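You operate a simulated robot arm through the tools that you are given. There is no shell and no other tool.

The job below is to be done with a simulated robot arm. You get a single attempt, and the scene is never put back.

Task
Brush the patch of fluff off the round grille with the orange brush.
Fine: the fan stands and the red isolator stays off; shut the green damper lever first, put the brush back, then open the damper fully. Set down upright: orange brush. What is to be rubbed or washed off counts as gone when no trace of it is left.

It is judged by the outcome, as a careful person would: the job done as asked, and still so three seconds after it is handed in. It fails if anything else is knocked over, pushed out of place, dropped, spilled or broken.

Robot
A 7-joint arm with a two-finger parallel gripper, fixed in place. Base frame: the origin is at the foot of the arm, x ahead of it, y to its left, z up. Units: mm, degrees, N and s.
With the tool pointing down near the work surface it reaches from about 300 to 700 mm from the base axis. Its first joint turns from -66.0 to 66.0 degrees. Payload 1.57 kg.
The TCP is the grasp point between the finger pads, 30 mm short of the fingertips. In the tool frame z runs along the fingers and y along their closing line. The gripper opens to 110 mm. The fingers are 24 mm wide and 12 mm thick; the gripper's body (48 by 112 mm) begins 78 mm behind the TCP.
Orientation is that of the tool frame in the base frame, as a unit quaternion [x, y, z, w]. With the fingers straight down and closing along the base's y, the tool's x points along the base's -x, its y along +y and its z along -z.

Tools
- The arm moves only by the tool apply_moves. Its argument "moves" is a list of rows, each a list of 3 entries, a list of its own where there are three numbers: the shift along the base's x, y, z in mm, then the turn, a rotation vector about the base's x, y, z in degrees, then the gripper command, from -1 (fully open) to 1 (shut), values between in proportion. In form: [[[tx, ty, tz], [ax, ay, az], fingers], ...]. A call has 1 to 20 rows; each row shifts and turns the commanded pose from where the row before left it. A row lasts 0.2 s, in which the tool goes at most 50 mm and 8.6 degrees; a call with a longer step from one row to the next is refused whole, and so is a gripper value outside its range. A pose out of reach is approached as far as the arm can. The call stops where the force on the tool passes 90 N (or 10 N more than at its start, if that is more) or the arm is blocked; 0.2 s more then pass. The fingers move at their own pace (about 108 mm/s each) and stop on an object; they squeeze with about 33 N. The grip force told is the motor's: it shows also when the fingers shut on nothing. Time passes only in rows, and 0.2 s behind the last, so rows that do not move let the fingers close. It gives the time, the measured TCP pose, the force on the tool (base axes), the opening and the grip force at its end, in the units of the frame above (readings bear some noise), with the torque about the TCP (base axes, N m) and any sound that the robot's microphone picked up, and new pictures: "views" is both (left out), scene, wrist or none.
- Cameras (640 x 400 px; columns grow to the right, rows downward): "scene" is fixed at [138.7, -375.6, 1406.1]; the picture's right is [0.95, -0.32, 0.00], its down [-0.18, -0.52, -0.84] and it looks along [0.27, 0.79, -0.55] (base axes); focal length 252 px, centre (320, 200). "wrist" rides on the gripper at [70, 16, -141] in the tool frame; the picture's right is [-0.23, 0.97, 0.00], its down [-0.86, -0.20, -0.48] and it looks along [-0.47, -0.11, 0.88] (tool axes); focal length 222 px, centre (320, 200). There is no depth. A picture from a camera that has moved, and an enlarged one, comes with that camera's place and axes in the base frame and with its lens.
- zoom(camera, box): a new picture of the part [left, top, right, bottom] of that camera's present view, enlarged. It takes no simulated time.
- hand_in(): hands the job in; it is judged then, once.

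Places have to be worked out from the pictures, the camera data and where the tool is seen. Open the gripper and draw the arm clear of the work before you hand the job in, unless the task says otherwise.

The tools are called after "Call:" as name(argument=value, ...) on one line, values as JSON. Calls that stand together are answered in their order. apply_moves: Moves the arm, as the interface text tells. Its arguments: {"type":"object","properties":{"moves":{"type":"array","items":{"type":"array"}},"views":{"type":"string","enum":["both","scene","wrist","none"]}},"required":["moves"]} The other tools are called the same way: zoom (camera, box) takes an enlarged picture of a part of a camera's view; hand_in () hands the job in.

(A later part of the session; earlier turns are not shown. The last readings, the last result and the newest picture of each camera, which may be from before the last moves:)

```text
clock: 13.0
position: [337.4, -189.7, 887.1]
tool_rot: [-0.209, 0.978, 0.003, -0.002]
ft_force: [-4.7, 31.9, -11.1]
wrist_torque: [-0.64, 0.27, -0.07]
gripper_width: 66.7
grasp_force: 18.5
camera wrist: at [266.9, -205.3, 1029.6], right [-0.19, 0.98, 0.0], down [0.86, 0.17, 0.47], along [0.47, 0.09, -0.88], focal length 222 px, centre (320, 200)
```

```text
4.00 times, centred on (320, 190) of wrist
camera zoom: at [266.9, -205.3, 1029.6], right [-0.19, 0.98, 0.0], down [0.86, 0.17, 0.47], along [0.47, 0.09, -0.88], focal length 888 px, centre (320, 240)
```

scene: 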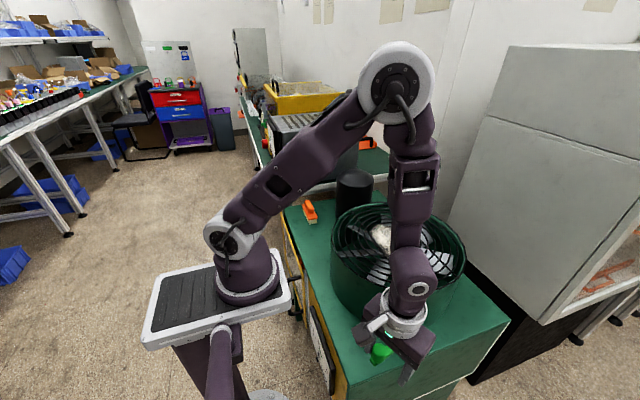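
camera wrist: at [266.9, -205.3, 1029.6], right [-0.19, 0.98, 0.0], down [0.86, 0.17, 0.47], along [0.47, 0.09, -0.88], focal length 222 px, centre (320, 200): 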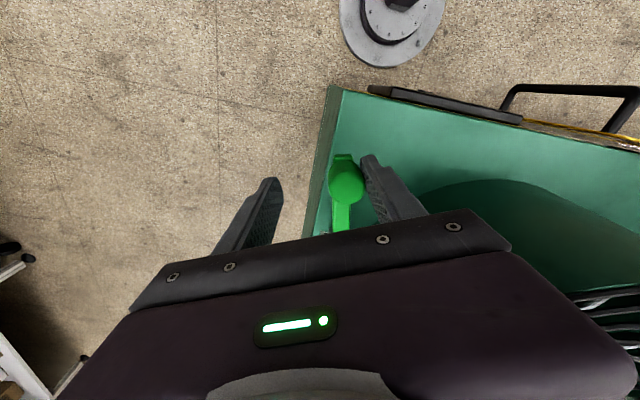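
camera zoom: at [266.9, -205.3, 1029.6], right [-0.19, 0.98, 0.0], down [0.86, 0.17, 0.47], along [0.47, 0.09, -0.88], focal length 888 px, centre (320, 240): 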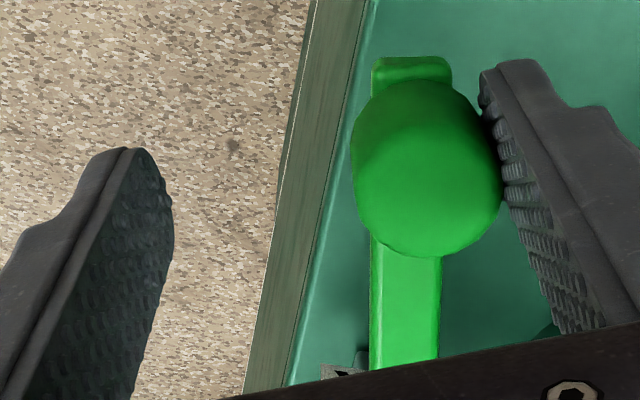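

The fingers were forced open while the knob lags at about y=-172. I'll hold still to see whether the lever is just slow (damped) or at a stop.

Call:
apply_moves(moves=[[[0, 0, 0], [0, 0, 0], 0.36], [[0, 0, 0], [0, 0, 0], 0.36], [[0, 0, 0], [0, 0, 0], 0.36], [[0, 0, 0], [0, 0, 0], 0.36]], views="wrist")

Call:
zoom(camera="wrist", box=[240, 140, 400, 240])

```text
clock: 14.0
position: [337.6, -192.0, 889.1]
tool_rot: [-0.209, 0.978, 0.002, -0.002]
ft_force: [-10.4, 29.9, -9.2]
wrist_torque: [-0.02, 0.25, 0.14]
gripper_width: 68.0
grasp_force: 18.3
camera wrist: at [266.6, -205.7, 1030.0], right [-0.19, 0.98, 0.0], down [0.86, 0.17, 0.48], along [0.47, 0.09, -0.88], focal length 222 px, centre (320, 200)
```

wrist: 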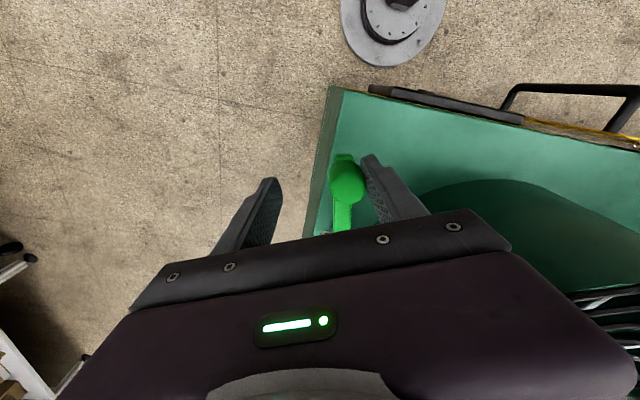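

```text
4.00 times, centred on (320, 190) of wrist
camera zoom: at [266.6, -205.7, 1030.0], right [-0.19, 0.98, 0.0], down [0.86, 0.17, 0.48], along [0.47, 0.09, -0.88], focal length 888 px, centre (320, 240)
```

zoom: 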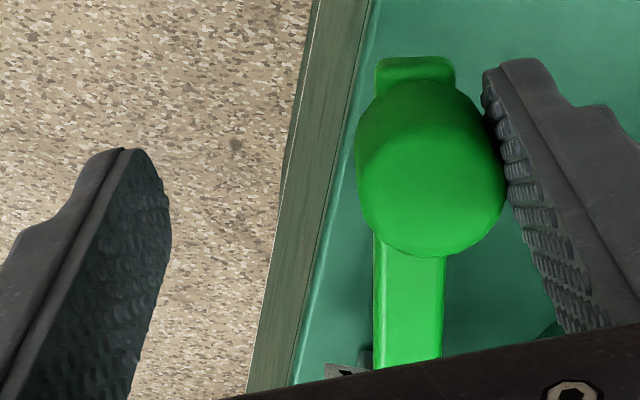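

It's static at about 12° with 30 N on it, so that is either a stop or a wrong motion direction. I'll release and look at the lever and bracket from the scene camera to see what actually moved.

Call:
apply_moves(moves=[[[-3, 14, 0], [0, 0, 0], 0.1], [[0, 0, 20], [0, 0, 0], 0.0], [[0, 0, 45], [0, 0, 0], 0.0], [[-30, 0, 35], [0, 0, 0], -0.1], [[-40, 20, 0], [0, 0, 0], -0.1], [[-40, 20, 0], [0, 0, 0], -0.1], [[0, 0, 0], [0, 0, 0], -0.1]], views="both")

Call:
zoom(camera="scene", box=[350, 310, 446, 370])

Call:
zoom(camera="wrist", box=[300, 70, 460, 200])

```text
clock: 15.6
position: [225.1, -138.5, 987.9]
tool_rot: [-0.209, 0.978, 0.0, 0.002]
ft_force: [-0.9, 0.4, 1.1]
wrist_torque: [0.01, 0.0, 0.01]
gripper_width: 60.4
grasp_force: 0.1
camera wrist: at [153.5, -153.7, 1128.0], right [-0.19, 0.98, 0.0], down [0.86, 0.17, 0.48], along [0.47, 0.09, -0.88], focal length 222 px, centre (320, 200)
```

scene: 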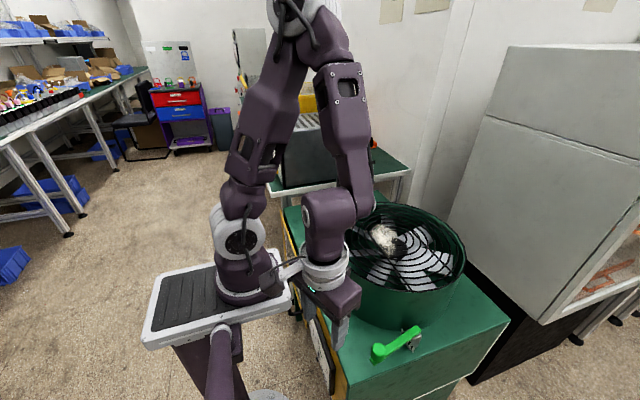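
wrist: 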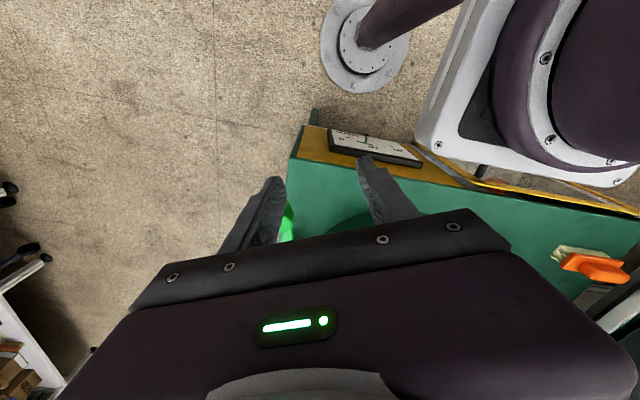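

```text
6.67 times, centred on (398, 340) of scene
camera zoom: at [138.8, -375.5, 1406.1], right [0.95, -0.32, 0.0], down [-0.18, -0.52, -0.84], along [0.27, 0.79, -0.55], focal length 1679 px, centre (-200, -733)
```

zoom: 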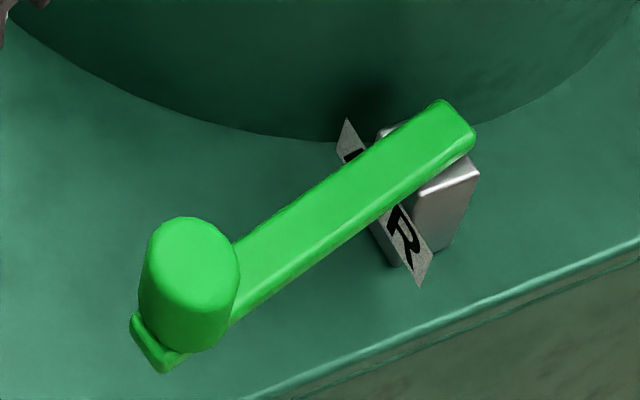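

```text
3.08 times, centred on (380, 135) of wrist
camera zoom: at [153.5, -153.7, 1128.0], right [-0.19, 0.98, 0.0], down [0.86, 0.17, 0.48], along [0.47, 0.09, -0.88], focal length 684 px, centre (135, 400)
```

zoom: 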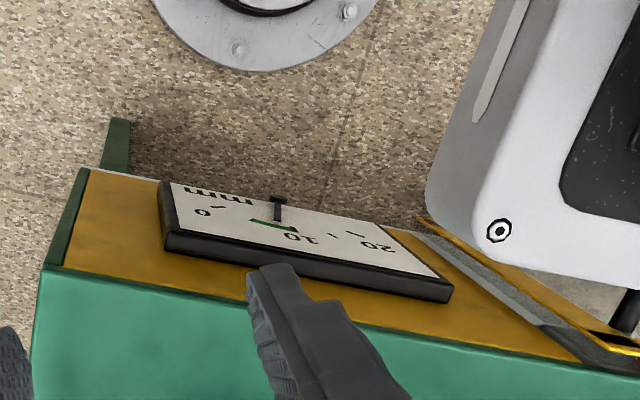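

The bracket stayed put, the bar turned about the block's vertical axis, and it holds at about 12°. To tell a stop from stiffness, I'll push the knob from its +y side with the closed fist, which is stiffer than an open finger, in small steps while watching force.

Call:
apply_moves(moves=[[[36, 1, -10], [0, 0, -6], 1], [[36, 1, -10], [0, 0, -6], 1], [[36, 1, -8], [0, 0, 0], 1], [[0, 0, -35], [0, 0, 0], 1], [[0, 0, -38], [0, 0, 0], 1], [[0, 0, 0], [0, 0, 0], 1]], views="wrist")

Call:
zoom(camera="wrist", box=[240, 140, 400, 240])

```text
clock: 17.0
position: [331.9, -136.2, 887.0]
tool_rot: [-0.104, 0.995, 0.0, 0.0]
ft_force: [0.2, 0.5, 0.4]
wrist_torque: [0.03, 0.02, -0.01]
gripper_width: 0.1
grasp_force: 20.9
camera wrist: at [260.5, -136.0, 1027.0], right [0.02, 1.0, 0.0], down [0.88, -0.02, 0.48], along [0.48, -0.01, -0.88], focal length 222 px, centre (320, 200)
```

wrist: 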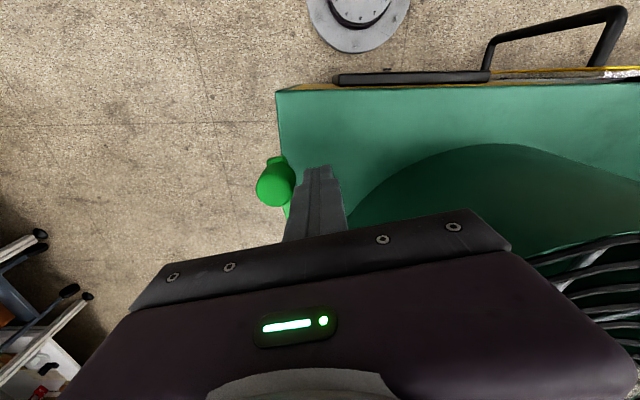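

```text
4.00 times, centred on (320, 190) of wrist
camera zoom: at [260.5, -136.0, 1027.0], right [0.02, 1.0, 0.0], down [0.88, -0.02, 0.48], along [0.48, -0.01, -0.88], focal length 888 px, centre (320, 240)
```

zoom: 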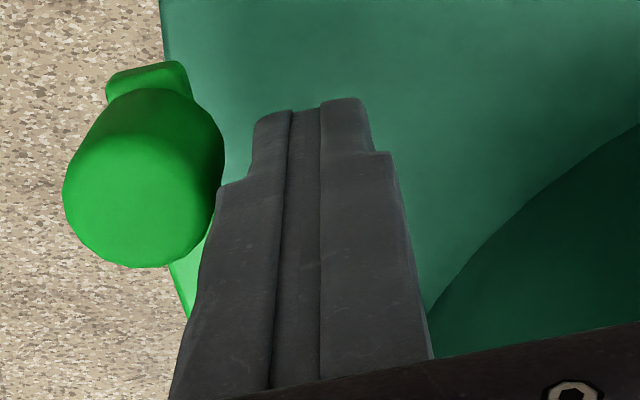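

Call:
apply_moves(moves=[[[0.5, -4, 0], [0, 0, 0], 1], [[0.5, -4, 0], [0, 0, 0], 1], [[0.5, -3, 0], [0, 0, 0], 1]], views="wrist")

```text
clock: 17.8
position: [335.5, -146.1, 885.3]
tool_rot: [-0.106, 0.994, 0.001, 0.0]
ft_force: [-0.9, 8.7, 1.6]
wrist_torque: [0.3, 0.01, -0.1]
gripper_width: 0.0
grasp_force: 21.3
camera wrist: at [262.8, -145.4, 1027.2], right [0.02, 1.0, 0.0], down [0.88, -0.02, 0.48], along [0.48, -0.01, -0.88], focal length 222 px, centre (320, 200)
```

wrist: 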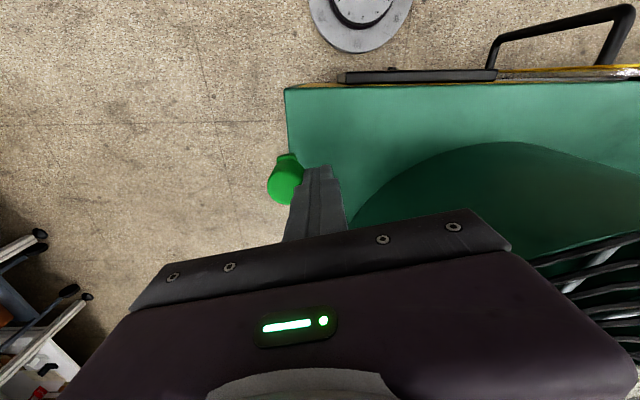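

Contact at 9 N. I'll keep pushing in 2 mm steps.

Call:
apply_moves(moves=[[[0.4, -2, 0], [0, 0, 0], 1]], views="none")

Call:
apply_moves(moves=[[[0.4, -2, 0], [0, 0, 0], 1]], views="none")

Call:
apply_moves(moves=[[[0.4, -2, 0], [0, 0, 0], 1]], views="wrist")

```text
clock: 18.2
position: [334.3, -147.2, 885.0]
tool_rot: [-0.105, 0.994, 0.002, -0.001]
ft_force: [-0.5, 23.8, -3.7]
wrist_torque: [0.67, 0.01, -0.13]
gripper_width: 0.2
grasp_force: 21.2
```

```text
clock: 18.6
position: [334.7, -147.8, 886.2]
tool_rot: [-0.106, 0.994, 0.005, -0.002]
ft_force: [-2.0, 39.2, -2.4]
wrist_torque: [0.99, 0.02, -0.2]
gripper_width: 0.1
grasp_force: 21.1
```

```text
clock: 19.0
position: [333.3, -148.1, 885.9]
tool_rot: [-0.106, 0.994, 0.006, -0.004]
ft_force: [-6.1, 49.2, 0.2]
wrist_torque: [1.12, 0.13, -0.29]
gripper_width: 0.1
grasp_force: 21.1
camera wrist: at [263.5, -149.3, 1027.7], right [0.02, 1.0, 0.01], down [0.88, -0.02, 0.47], along [0.47, 0.0, -0.88], focal length 222 px, centre (320, 200)
```

wrist: 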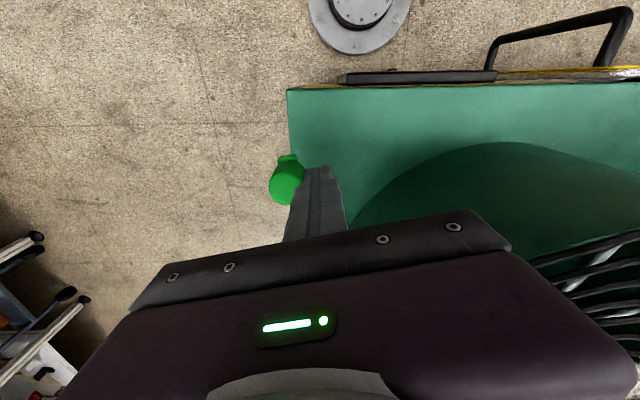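

At 49 N the knob doesn't move, so about 12° is a hard end in yaw. I'll back off and test whether the lever instead lifts about a horizontal hinge, by gripping the knob lightly and easing it up.

Call:
apply_moves(moves=[[[-1, 8, 0], [0, 0, 0], 1], [[0, 4, 45], [0, 0, 0], 1], [[0, 0, 30], [0, 0, 0], -0.1], [[-2, -36, 0], [0, 0, 0], -0.1], [[0, 0, -38], [0, 0, 0], -0.1], [[0, 0, -38], [0, 0, 0], -0.1], [[0, 0, 0], [0, 0, 0], 0.1]], views="wrist")

Call:
zoom(camera="wrist", box=[240, 140, 400, 240])

```text
clock: 20.6
position: [334.6, -175.5, 882.7]
tool_rot: [-0.104, 0.995, 0.001, 0.0]
ft_force: [0.0, 1.0, 0.2]
wrist_torque: [0.01, -0.01, 0.01]
gripper_width: 49.7
grasp_force: 0.0
camera wrist: at [262.4, -174.7, 1024.7], right [0.02, 1.0, 0.0], down [0.88, -0.02, 0.48], along [0.48, -0.01, -0.88], focal length 222 px, centre (320, 200)
```

wrist: 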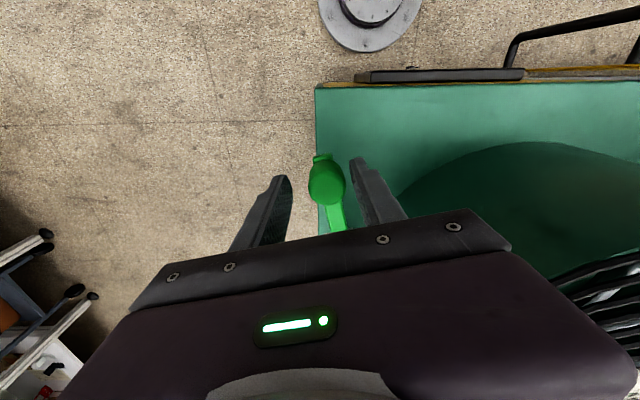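

```text
4.00 times, centred on (320, 190) of wrist
camera zoom: at [262.4, -174.7, 1024.7], right [0.02, 1.0, 0.0], down [0.88, -0.02, 0.48], along [0.48, -0.01, -0.88], focal length 888 px, centre (320, 240)
```

zoom: 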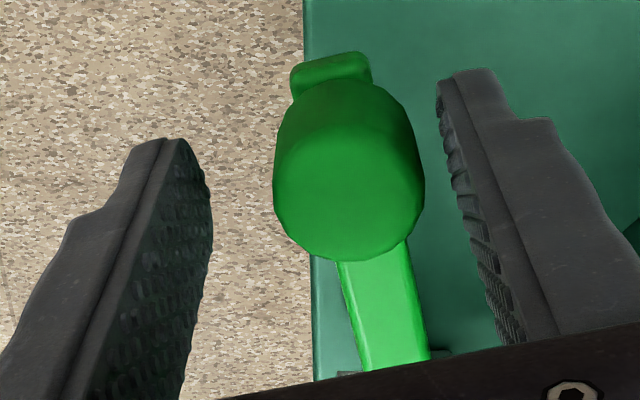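

Call:
apply_moves(moves=[[[-2, 4.5, 0], [0, 0, 0], 0.1], [[0, 0, 0], [0, 0, 0], 0.6], [[0, 0, 0], [0, 0, 0], 1], [[0, 0, 0], [0, 0, 0], 1]], views="none")

Call:
apply_moves(moves=[[[0, 0, 2], [0, 0, 0], 1], [[0, 0, 2], [0, 0, 0], 1]], views="none")

Call:
apply_moves(moves=[[[0, 0, 2], [0, 0, 0], 1]], views="wrist")

```text
clock: 21.6
position: [333.0, -171.1, 884.7]
tool_rot: [-0.105, 0.994, 0.001, 0.001]
ft_force: [1.3, 11.2, -6.9]
wrist_torque: [0.37, -0.09, 0.07]
gripper_width: 26.6
grasp_force: 37.4
```

```text
clock: 22.2
position: [330.3, -171.0, 888.3]
tool_rot: [-0.104, 0.995, 0.0, -0.001]
ft_force: [3.6, 16.0, -32.9]
wrist_torque: [0.4, -0.03, 0.02]
gripper_width: 26.8
grasp_force: 37.3
```

```text
clock: 22.6
position: [329.5, -171.1, 890.5]
tool_rot: [-0.105, 0.994, 0.001, -0.001]
ft_force: [1.9, 17.1, -33.9]
wrist_torque: [0.36, 0.0, 0.02]
gripper_width: 26.8
grasp_force: 37.0
camera wrist: at [259.0, -170.8, 1032.1], right [0.02, 1.0, 0.0], down [0.88, -0.02, 0.48], along [0.48, -0.01, -0.88], focal length 222 px, centre (320, 200)
```

wrist: 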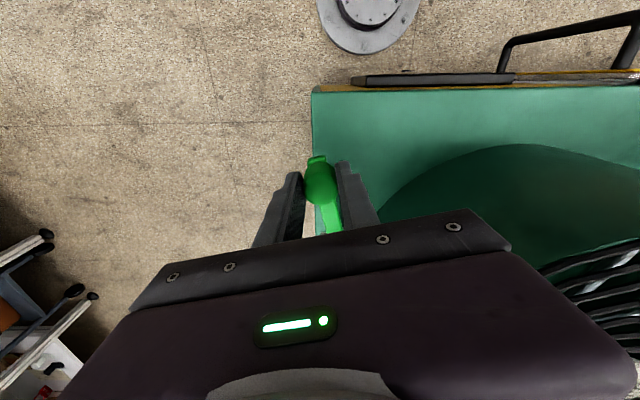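

Vertical force just saturates at the pads' slip limit (about 33 N), so the lever doesn't lift. I'll relax that and, holding the knob, sweep it towards +y step by step to map where it's free and where it stops.

Call:
apply_moves(moves=[[[0, 0, -3], [0, 0, 0], 1], [[0, 0, -3], [0, 0, 0], 1], [[-0.5, 4, 0], [0, 0, -2], 1]], views="none")

Call:
apply_moves(moves=[[[-0.5, 4, 0], [0, 0, -2], 1]], views="none")

Call:
apply_moves(moves=[[[-0.5, 4, 0], [0, 0, -2], 1]], views="none")

Call:
apply_moves(moves=[[[0, 4, 0], [0, 0, -2], 1]], views="none")

Call:
apply_moves(moves=[[[0, 4, 0], [0, 0, -2], 1]], views="none")

Call:
apply_moves(moves=[[[0, 4, 0], [0, 0, -2], 1]], views="wrist")

```text
clock: 23.4
position: [330.6, -169.5, 885.7]
tool_rot: [-0.086, 0.996, -0.002, 0.001]
ft_force: [-6.1, -0.9, 26.0]
wrist_torque: [-0.07, 0.09, 0.05]
gripper_width: 26.6
grasp_force: 37.5
```

```text
clock: 23.8
position: [329.9, -165.3, 884.9]
tool_rot: [-0.069, 0.998, 0.0, 0.0]
ft_force: [-8.5, -5.5, 14.9]
wrist_torque: [-0.1, -0.01, -0.41]
gripper_width: 26.7
grasp_force: 37.7
```

```text
clock: 24.2
position: [328.9, -159.3, 885.7]
tool_rot: [-0.052, 0.999, 0.0, 0.0]
ft_force: [-8.5, -4.4, 14.9]
wrist_torque: [-0.13, 0.15, -0.29]
gripper_width: 26.8
grasp_force: 37.7
```

```text
clock: 24.6
position: [328.4, -157.1, 884.9]
tool_rot: [-0.036, 0.999, 0.0, -0.001]
ft_force: [-6.5, -3.4, -8.8]
wrist_torque: [-0.09, -0.11, -0.21]
gripper_width: 26.9
grasp_force: 37.5
```

```text
clock: 25.0
position: [327.8, -152.6, 884.7]
tool_rot: [-0.019, 1.0, 0.001, 0.0]
ft_force: [-6.3, -0.9, -13.9]
wrist_torque: [-0.02, 0.26, -0.07]
gripper_width: 26.5
grasp_force: 37.3
```

```text
clock: 25.4
position: [328.8, -148.9, 884.9]
tool_rot: [-0.001, 1.0, 0.001, 0.0]
ft_force: [-10.5, 2.1, -1.4]
wrist_torque: [0.1, 0.57, 0.25]
gripper_width: 26.6
grasp_force: 37.3
camera wrist: at [258.1, -133.6, 1026.4], right [0.23, 0.97, 0.0], down [0.86, -0.2, 0.48], along [0.46, -0.11, -0.88], focal length 222 px, centre (320, 200)
```

wrist: 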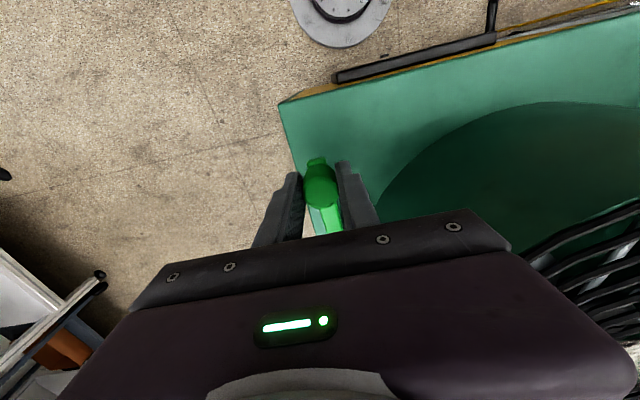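

Call:
apply_moves(moves=[[[0, 3, 0], [0, 0, 0], 1]], views="none")

Call:
apply_moves(moves=[[[0, 3, 0], [0, 0, 0], 1]], views="none")

Call:
apply_moves(moves=[[[0, 3, 0], [0, 0, 0], 1]], views="wrist")

```text
clock: 25.8
position: [328.7, -147.7, 885.3]
tool_rot: [0.001, 1.0, 0.0, 0.0]
ft_force: [-14.4, -6.1, 17.3]
wrist_torque: [-0.15, 0.56, -0.29]
gripper_width: 26.9
grasp_force: 37.7
```

```text
clock: 26.2
position: [330.2, -145.2, 885.4]
tool_rot: [0.001, 1.0, -0.002, 0.0]
ft_force: [-19.3, -31.9, 10.0]
wrist_torque: [-0.98, 0.48, -0.47]
gripper_width: 27.0
grasp_force: 37.4
```

```text
clock: 26.6
position: [328.0, -144.5, 885.0]
tool_rot: [0.004, 1.0, -0.003, 0.002]
ft_force: [-17.8, -58.4, -10.6]
wrist_torque: [-1.41, 0.19, -0.41]
gripper_width: 26.9
grasp_force: 37.8
camera wrist: at [257.8, -127.2, 1025.9], right [0.23, 0.97, 0.0], down [0.85, -0.2, 0.48], along [0.47, -0.12, -0.88], focal length 222 px, centre (320, 200)
```

wrist: 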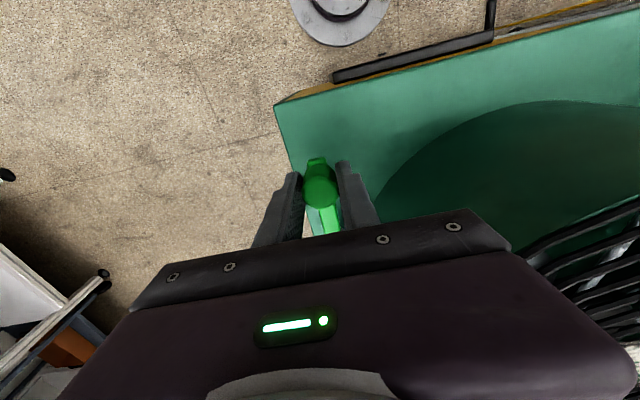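

The +y end is a hard stop too (58 N at y≈-145), so yaw only covers about 12°. I'll relieve the push and repeat the lift with a larger stroke, comparing before and after pictures to see if the knob rises or the pads slip.

Call:
apply_moves(moves=[[[0, -5, 0], [0, 0, 0], 1], [[0, -4, 0], [0, 0, 0], 1], [[0, 0, 0], [0, 0, 0], 1]], views="both")

Call:
zoom(camera="wrist", box=[260, 140, 380, 240])

Call:
zoom(camera="scene", box=[350, 310, 446, 370])

```text
clock: 27.4
position: [328.8, -146.7, 887.3]
tool_rot: [-0.002, 1.0, 0.002, -0.001]
ft_force: [2.0, 3.8, -20.1]
wrist_torque: [0.09, 0.17, 0.49]
gripper_width: 27.0
grasp_force: 37.3
camera wrist: at [258.4, -132.5, 1026.6], right [0.22, 0.97, 0.0], down [0.86, -0.2, 0.48], along [0.47, -0.1, -0.88], focal length 222 px, centre (320, 200)
```

scene: 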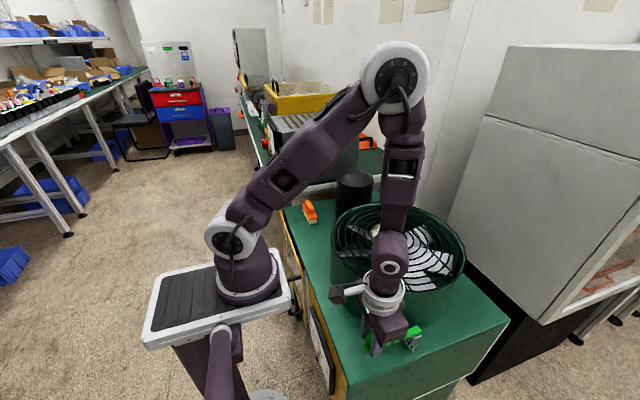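
wrist: 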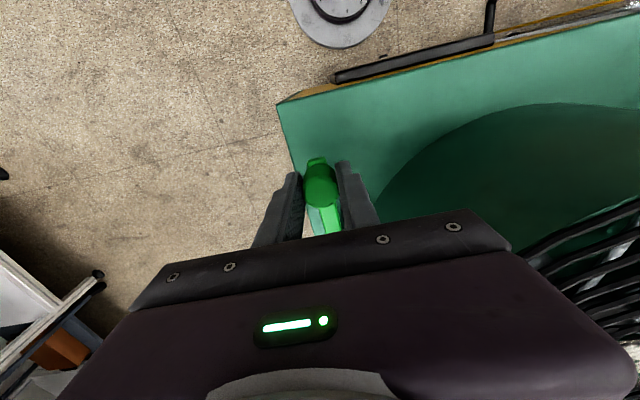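

```text
4.00 times, centred on (320, 190) of wrist
camera zoom: at [258.4, -132.5, 1026.6], right [0.22, 0.97, 0.0], down [0.86, -0.2, 0.48], along [0.47, -0.1, -0.88], focal length 888 px, centre (320, 240)
```

zoom: 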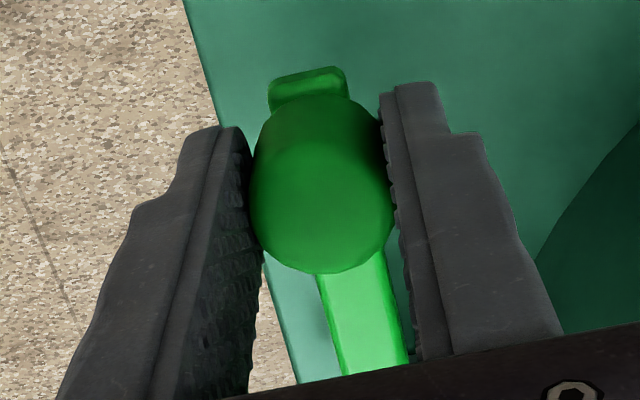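

```text
6.67 times, centred on (398, 340) of scene
camera zoom: at [139.0, -375.5, 1406.1], right [0.95, -0.32, 0.0], down [-0.18, -0.52, -0.84], along [0.27, 0.79, -0.55], focal length 1679 px, centre (-200, -733)
```

zoom: 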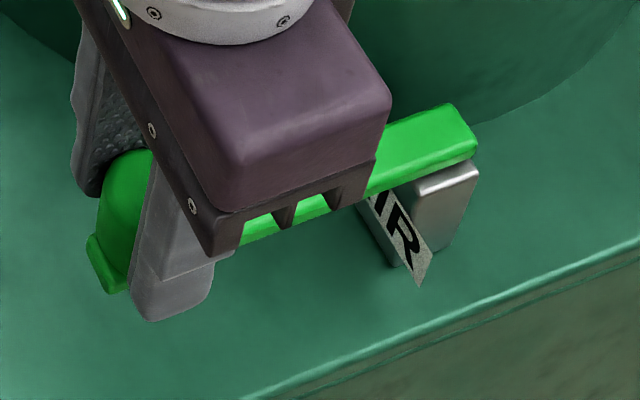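

Call:
apply_moves(moves=[[[0, 0, 3], [0, 0, 0], 1], [[0, 0, 3], [0, 0, 0], 1], [[0, 0, 3], [0, 0, 0], 1]], views="wrist")

Call:
zoom(camera="wrist", box=[260, 140, 380, 240])

Call:
zoom(camera="scene", box=[350, 310, 446, 370])

```text
clock: 28.2
position: [328.7, -148.1, 894.1]
tool_rot: [0.0, 1.0, 0.001, -0.001]
ft_force: [-3.4, -0.7, -33.6]
wrist_torque: [0.0, 0.13, 0.02]
gripper_width: 26.6
grasp_force: 37.3
camera wrist: at [258.7, -132.8, 1035.6], right [0.23, 0.97, 0.0], down [0.86, -0.2, 0.48], along [0.46, -0.11, -0.88], focal length 222 px, centre (320, 200)
```

wrist: 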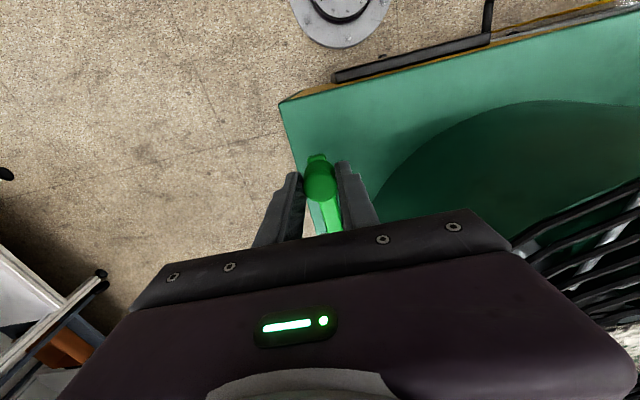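

```text
4.00 times, centred on (320, 190) of wrist
camera zoom: at [258.7, -132.8, 1035.6], right [0.23, 0.97, 0.0], down [0.86, -0.2, 0.48], along [0.46, -0.11, -0.88], focal length 888 px, centre (320, 240)
```

zoom: 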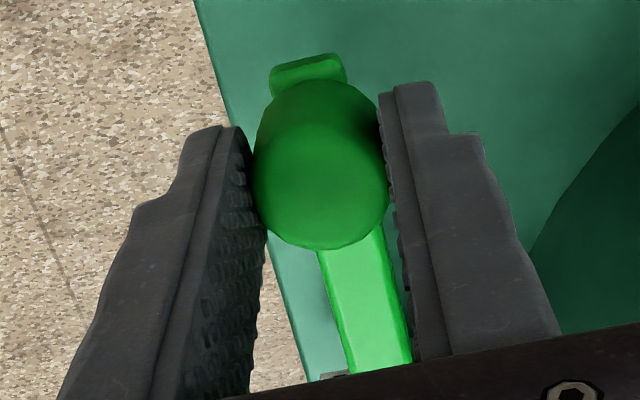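

```text
6.67 times, centred on (398, 340) of scene
camera zoom: at [138.9, -375.7, 1406.1], right [0.95, -0.32, 0.0], down [-0.18, -0.52, -0.84], along [0.27, 0.79, -0.55], focal length 1679 px, centre (-200, -733)
```

zoom: 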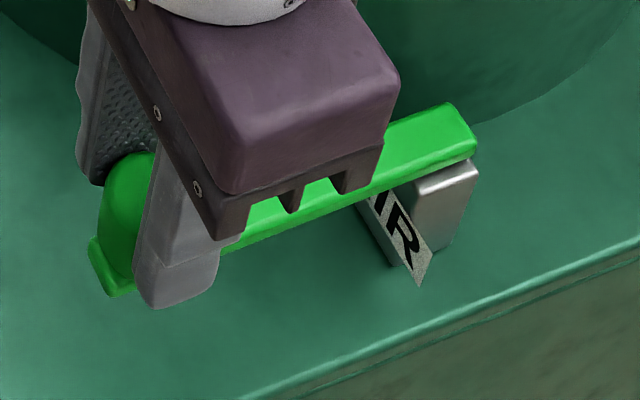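

The knob slid in the pads rather than rising, so the lever turns only about a vertical axis over about 12°, and it started mid-way. To tell which end is shut, I'll leave it at the +y end and look for any damper blade or other change inside the duct.

Call:
apply_moves(moves=[[[0, 0, 0], [0, 0, 0], 0.1], [[0, 0, 0], [0, 0, 0], 0.0], [[0, 0, 40], [0, 0, 0], 0.0], [[0, 0, 45], [0, 0, 0], 0.0], [[0, 0, 45], [0, 0, 0], 0.0], [[0, 20, 45], [0, 0, 0], 0.0], [[10, 40, 25], [0, 0, 0], 0.0], [[20, 40, 10], [0, 0, 0], 0.0], [[0, 0, 0], [0, 0, 0], 0.0]], views="both")

Call:
zoom(camera="wrist", box=[260, 60, 500, 240])

Call:
zoom(camera="scene", box=[350, 310, 446, 370])

Call:
zoom(camera="scene", box=[320, 190, 480, 300])

```text
clock: 30.2
position: [358.8, -49.8, 1104.2]
tool_rot: [-0.001, 1.0, 0.0, 0.0]
ft_force: [-0.3, 0.6, -0.4]
wrist_torque: [-0.01, 0.01, 0.01]
gripper_width: 55.3
grasp_force: 0.1
camera wrist: at [288.4, -34.0, 1244.9], right [0.23, 0.97, 0.0], down [0.86, -0.2, 0.48], along [0.47, -0.11, -0.88], focal length 222 px, centre (320, 200)
```

scene: 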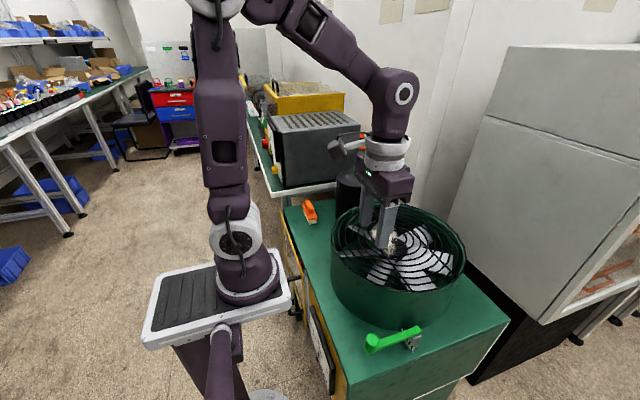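
wrist: 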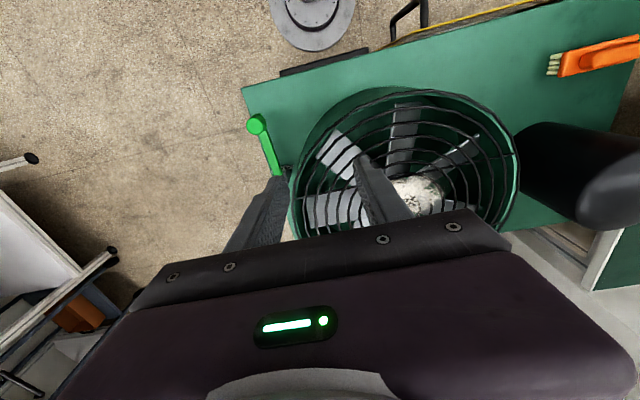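

```text
2.22 times, centred on (380, 150) of wrist
camera zoom: at [288.4, -34.0, 1244.9], right [0.23, 0.97, 0.0], down [0.86, -0.2, 0.48], along [0.47, -0.11, -0.88], focal length 494 px, centre (187, 311)
```

zoom: 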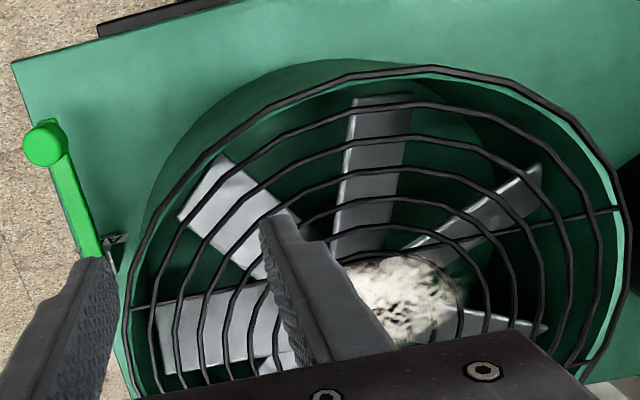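

```text
6.67 times, centred on (398, 340) of scene
camera zoom: at [138.7, -375.6, 1406.1], right [0.95, -0.32, 0.0], down [-0.18, -0.52, -0.84], along [0.27, 0.79, -0.55], focal length 1679 px, centre (-200, -733)
```

zoom: 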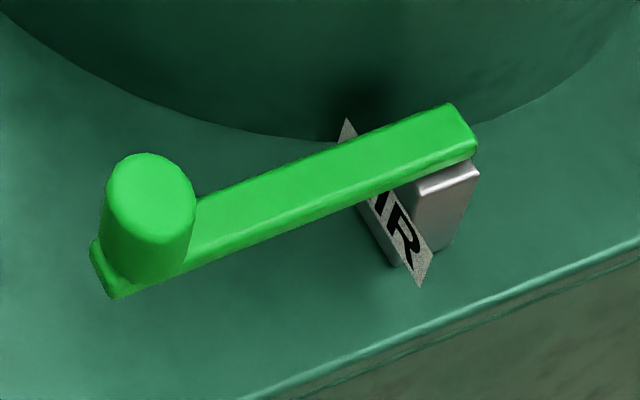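

```text
3.64 times, centred on (400, 245) of scene
camera zoom: at [138.7, -375.6, 1406.1], right [0.95, -0.32, 0.0], down [-0.18, -0.52, -0.84], along [0.27, 0.79, -0.55], focal length 916 px, centre (29, 36)
```

zoom: 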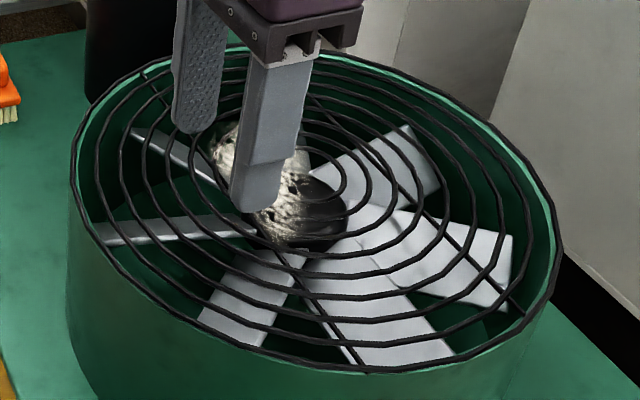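

Nothing inside the duct moved with the lever. I'll take tight close-ups of the pivot with the lever at this end, looking for stops or marks.

Call:
zoom(camera="scene", box=[396, 318, 428, 358])

Call:
zoom(camera="wrist", box=[240, 100, 310, 190])

Call:
zoom(camera="scene", box=[356, 326, 396, 360])

```text
10.00 times, centred on (412, 338) of scene
camera zoom: at [138.7, -375.6, 1406.1], right [0.95, -0.32, 0.0], down [-0.18, -0.52, -0.84], along [0.27, 0.79, -0.55], focal length 2519 px, centre (-600, -1180)
```

zoom: 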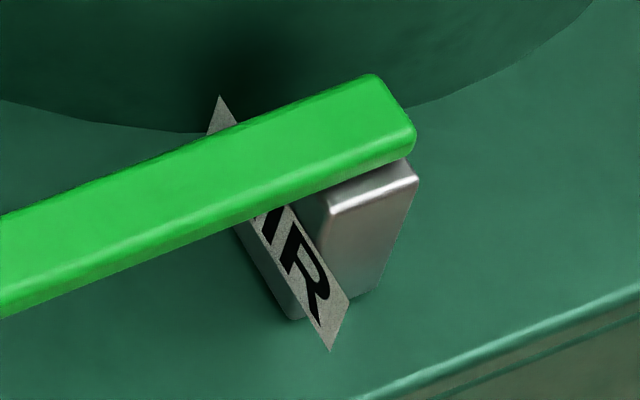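

```text
4.44 times, centred on (275, 145) of wrist
camera zoom: at [288.4, -34.0, 1244.9], right [0.23, 0.97, 0.0], down [0.86, -0.2, 0.48], along [0.47, -0.11, -0.88], focal length 987 px, centre (520, 444)
```

zoom: 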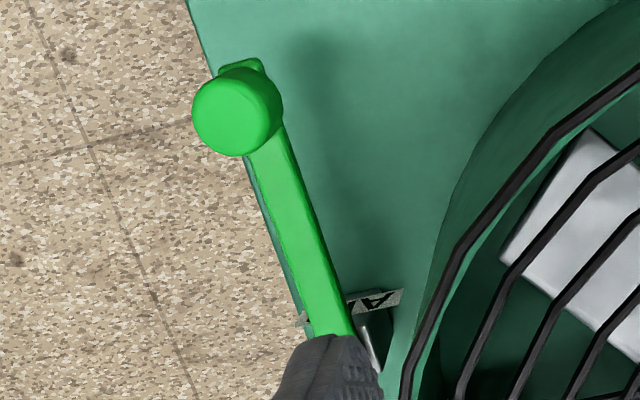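

```text
11.76 times, centred on (376, 343) of scene
camera zoom: at [138.7, -375.6, 1406.1], right [0.95, -0.32, 0.0], down [-0.18, -0.52, -0.84], along [0.27, 0.79, -0.55], focal length 2963 px, centre (-339, -1482)
```

zoom: 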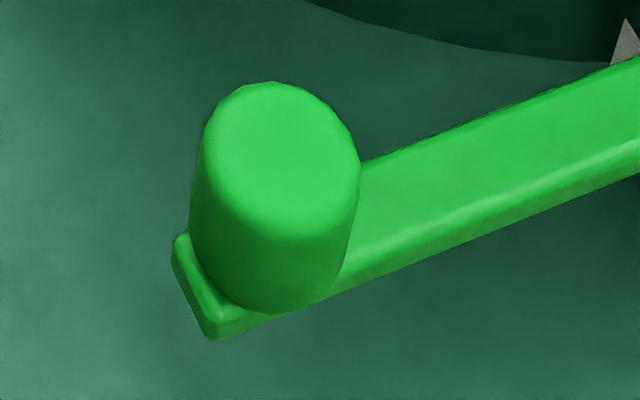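

The bar is within half a degree of the box edge here, and its travel is about 0–12°. I'll check the gauge again now that the lever has been at this end for a few seconds, in case it reacts slowly.

Call:
zoom(camera="scene", box=[308, 338, 340, 358])

Call:
zoom(camera="scene", box=[284, 240, 332, 300])

```text
16.00 times, centred on (324, 348) of scene
camera zoom: at [138.7, -375.6, 1406.1], right [0.95, -0.32, 0.0], down [-0.18, -0.52, -0.84], along [0.27, 0.79, -0.55], focal length 4030 px, centre (256, -2168)
```

zoom: 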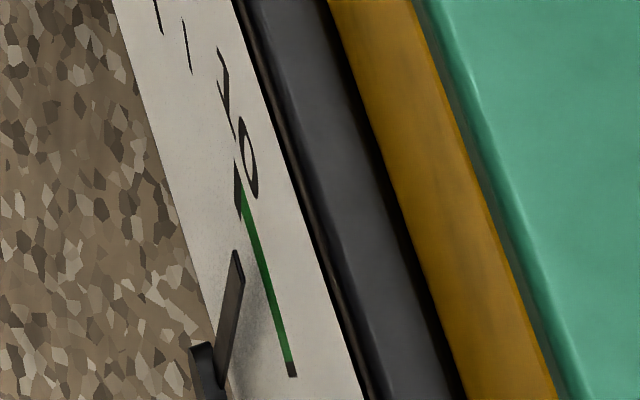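

```text
6.67 times, centred on (308, 270) of scene
camera zoom: at [138.7, -375.6, 1406.1], right [0.95, -0.32, 0.0], down [-0.18, -0.52, -0.84], along [0.27, 0.79, -0.55], focal length 1679 px, centre (400, -267)
```

zoom: 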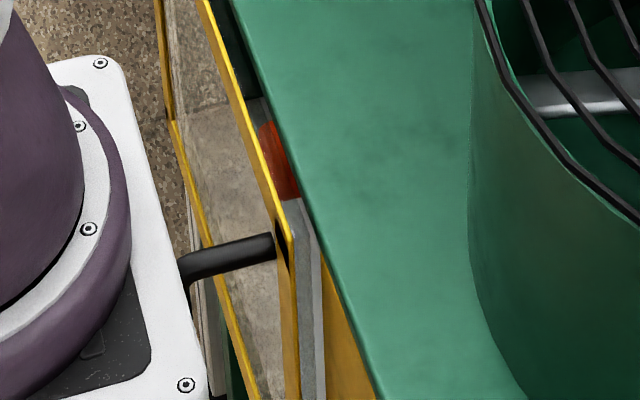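

The gauge is unaffected. With no marks, I take the usual sense: clockwise, lever stowed in line with the box edge at the q=0 stop, is shut, and swung out counter-clockwise is open. I'll push the knob firmly home against the +y stop with the closed fist from its -y side.

Call:
apply_moves(moves=[[[-5, -40, -25], [0, 0, 0], 1], [[-5, -40, -25], [0, 0, 0], 1], [[-10, -35, -25], [0, 0, 0], 1], [[-10, -20, -40], [0, 0, 0], 1], [[0, 0, -40], [0, 0, 0], 1], [[0, 0, -45], [0, 0, 0], 1], [[0, 0, -18], [0, 0, 0], 1], [[0, 0, 0], [0, 0, 0], 1]], views="wrist")

Call:
zoom(camera="wrist", box=[260, 120, 420, 240])

```text
clock: 32.0
position: [330.1, -181.5, 887.6]
tool_rot: [0.0, 1.0, 0.0, 0.0]
ft_force: [-1.4, -0.2, 0.3]
wrist_torque: [0.0, -0.01, 0.0]
gripper_width: 0.0
grasp_force: 21.3
camera wrist: at [260.0, -165.8, 1028.6], right [0.23, 0.97, 0.0], down [0.86, -0.2, 0.48], along [0.47, -0.11, -0.88], focal length 222 px, centre (320, 200)
```

wrist: 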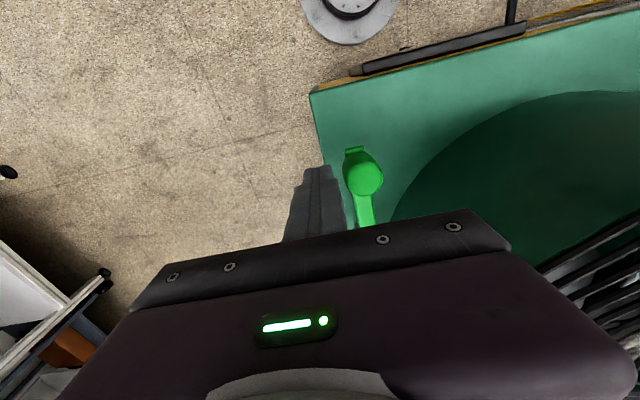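

```text
3.33 times, centred on (340, 180) of wrist
camera zoom: at [260.0, -165.8, 1028.6], right [0.23, 0.97, 0.0], down [0.86, -0.2, 0.48], along [0.47, -0.11, -0.88], focal length 740 px, centre (253, 267)
```

zoom: 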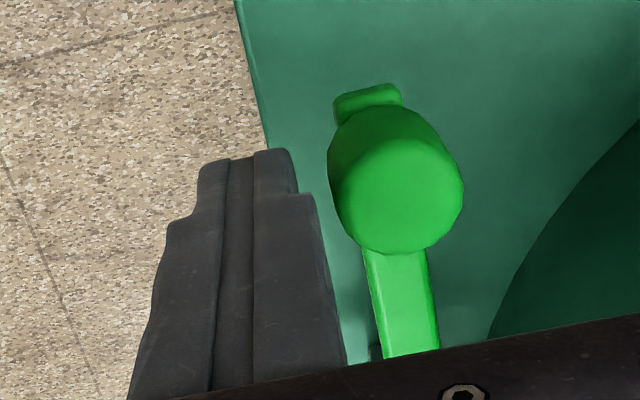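

Fist is beside the knob on its -y side; pushing +y in small steps until a firm contact.

Call:
apply_moves(moves=[[[0, 4, 0], [0, 0, 0], 1], [[0, 3, 0], [0, 0, 0], 1], [[0, 2, 0], [0, 0, 0], 1]], views="none")

Call:
apply_moves(moves=[[[0, 2, 0], [0, 0, 0], 1]], views="none")

Call:
apply_moves(moves=[[[0, 2, 0], [0, 0, 0], 1]], views="none")

Call:
apply_moves(moves=[[[0, 2, 0], [0, 0, 0], 1]], views="none")

```text
clock: 32.8
position: [329.3, -174.2, 886.6]
tool_rot: [0.001, 1.0, 0.0, 0.0]
ft_force: [-0.6, 0.2, -0.2]
wrist_torque: [0.01, 0.0, -0.02]
gripper_width: 0.0
grasp_force: 21.3
```

```text
clock: 33.2
position: [330.4, -171.3, 886.0]
tool_rot: [0.0, 1.0, 0.0, 0.0]
ft_force: [0.3, -0.4, -0.1]
wrist_torque: [-0.01, 0.03, -0.01]
gripper_width: 0.0
grasp_force: 21.6
```

```text
clock: 33.6
position: [329.8, -169.6, 886.9]
tool_rot: [0.0, 1.0, 0.0, 0.0]
ft_force: [0.6, -5.2, -0.1]
wrist_torque: [-0.13, 0.01, 0.0]
gripper_width: 0.0
grasp_force: 21.3
```

```text
clock: 34.0
position: [329.3, -169.5, 886.8]
tool_rot: [0.001, 1.0, -0.001, 0.0]
ft_force: [-3.8, -19.4, 2.6]
wrist_torque: [-0.51, 0.08, 0.0]
gripper_width: 0.0
grasp_force: 21.1
```

Call:
apply_moves(moves=[[[0, 2, 0], [0, 0, 0], 1]], views="none")

Call:
apply_moves(moves=[[[0, -8, 0], [0, 0, 0], 1], [[0, -10, 0], [0, 0, 0], 1], [[0, -4, 40], [0, 0, 0], 1], [[0, 0, 45], [0, 0, 0], 1], [[0, 0, 45], [0, 0, 0], -1], [[0, 10, 45], [0, 0, 0], -1], [[0, 40, 25], [0, 0, 0], -1], [[0, 40, 20], [0, 0, 0], -1], [[0, 0, 0], [0, 0, 0], -1]], views="both")

Call:
zoom(camera="scene", box=[350, 310, 446, 370])

Call:
zoom(camera="wrist", box=[480, 0, 640, 100])

```text
clock: 34.4
position: [330.0, -169.8, 886.1]
tool_rot: [0.001, 1.0, -0.002, 0.003]
ft_force: [-6.0, -37.0, 7.8]
wrist_torque: [-0.86, 0.18, 0.04]
gripper_width: 0.3
grasp_force: 21.4
```

```text
clock: 36.4
position: [327.5, -98.3, 1107.5]
tool_rot: [-0.001, 1.0, 0.001, 0.0]
ft_force: [0.3, 0.2, -0.8]
wrist_torque: [0.01, 0.02, -0.04]
gripper_width: 109.7
grasp_force: 0.0
camera wrist: at [258.3, -82.1, 1248.3], right [0.23, 0.97, 0.0], down [0.86, -0.2, 0.48], along [0.47, -0.11, -0.88], focal length 222 px, centre (320, 200)
```

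scene: 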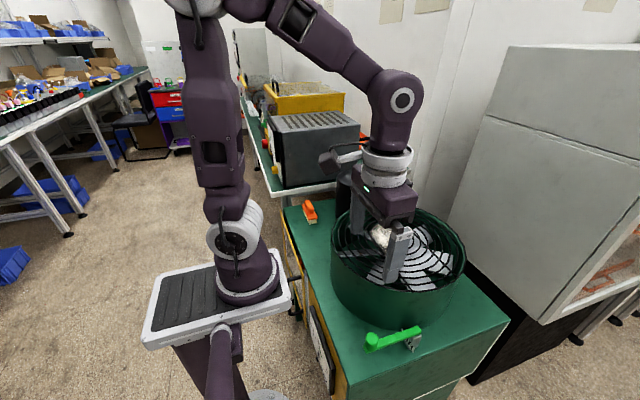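
wrist: 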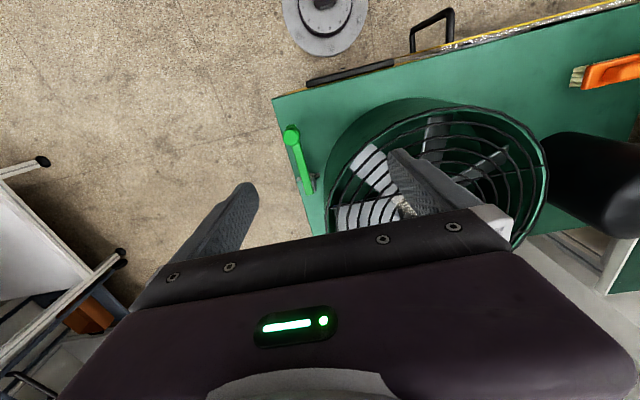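

```text
6.67 times, centred on (398, 340) of scene
camera zoom: at [138.7, -375.6, 1406.1], right [0.95, -0.32, 0.0], down [-0.18, -0.52, -0.84], along [0.27, 0.79, -0.55], focal length 1679 px, centre (-200, -733)
```

zoom: 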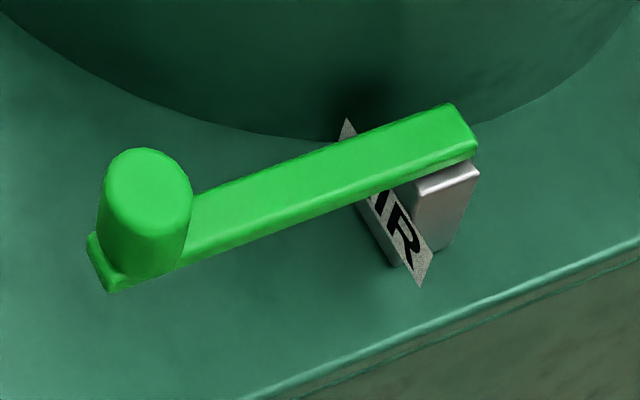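

```text
4.00 times, centred on (560, 50) of wrist
camera zoom: at [258.3, -82.1, 1248.3], right [0.23, 0.97, 0.0], down [0.86, -0.2, 0.48], along [0.47, -0.11, -0.88], focal length 888 px, centre (-640, 800)
```

zoom: 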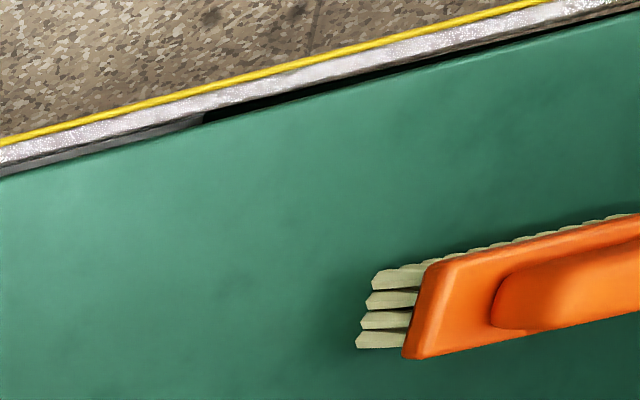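

The lever is home at the +y stop. Now I'll travel at height (above the black cylinder, whose top I put at z≈986, around (512,339)) to over the brush for a close look.

Call:
apply_moves(moves=[[[2, 46, 0], [0, 0, 0], -1], [[2, 46, 0], [0, 0, 0], -1], [[2, 46, 0], [0, 0, 0], -1], [[2, 46, 0], [0, 0, 0], -1], [[2, 46, 0], [0, 0, 0], -1], [[2, 46, 0], [0, 0, 0], -1], [[2, 46, 0], [0, 0, 0], -1], [[2, 46, 0], [0, 0, 0], -1], [[2, 46, 0], [0, 0, 0], -1], [[2, 46, 0], [0, 0, 0], -1], [[0, 18, 0], [0, 0, 0], -1], [[0, 0, 0], [0, 0, 0], -1]], views="both")

```text
clock: 39.0
position: [349.3, 381.5, 1103.5]
tool_rot: [0.0, 1.0, 0.001, 0.001]
ft_force: [0.1, 0.8, 0.3]
wrist_torque: [0.0, 0.02, 0.01]
gripper_width: 109.9
grasp_force: 0.0
camera wrist: at [279.6, 396.6, 1244.6], right [0.23, 0.97, 0.0], down [0.86, -0.2, 0.48], along [0.47, -0.11, -0.88], focal length 222 px, centre (320, 200)
```

scene: 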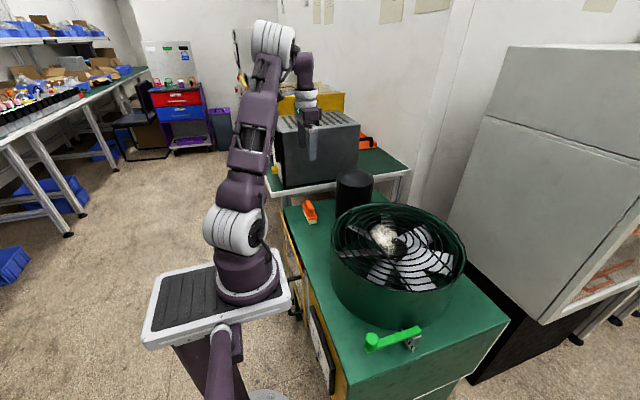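
wrist: 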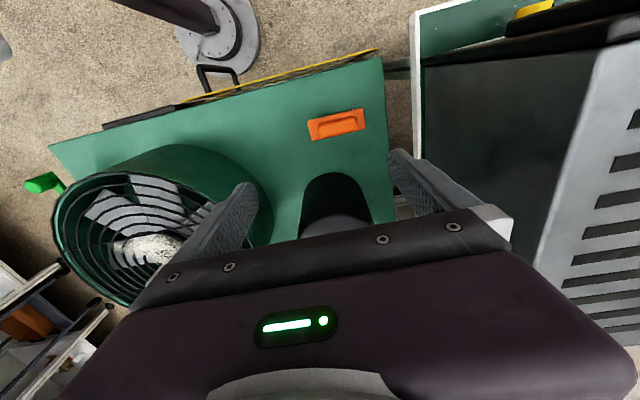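

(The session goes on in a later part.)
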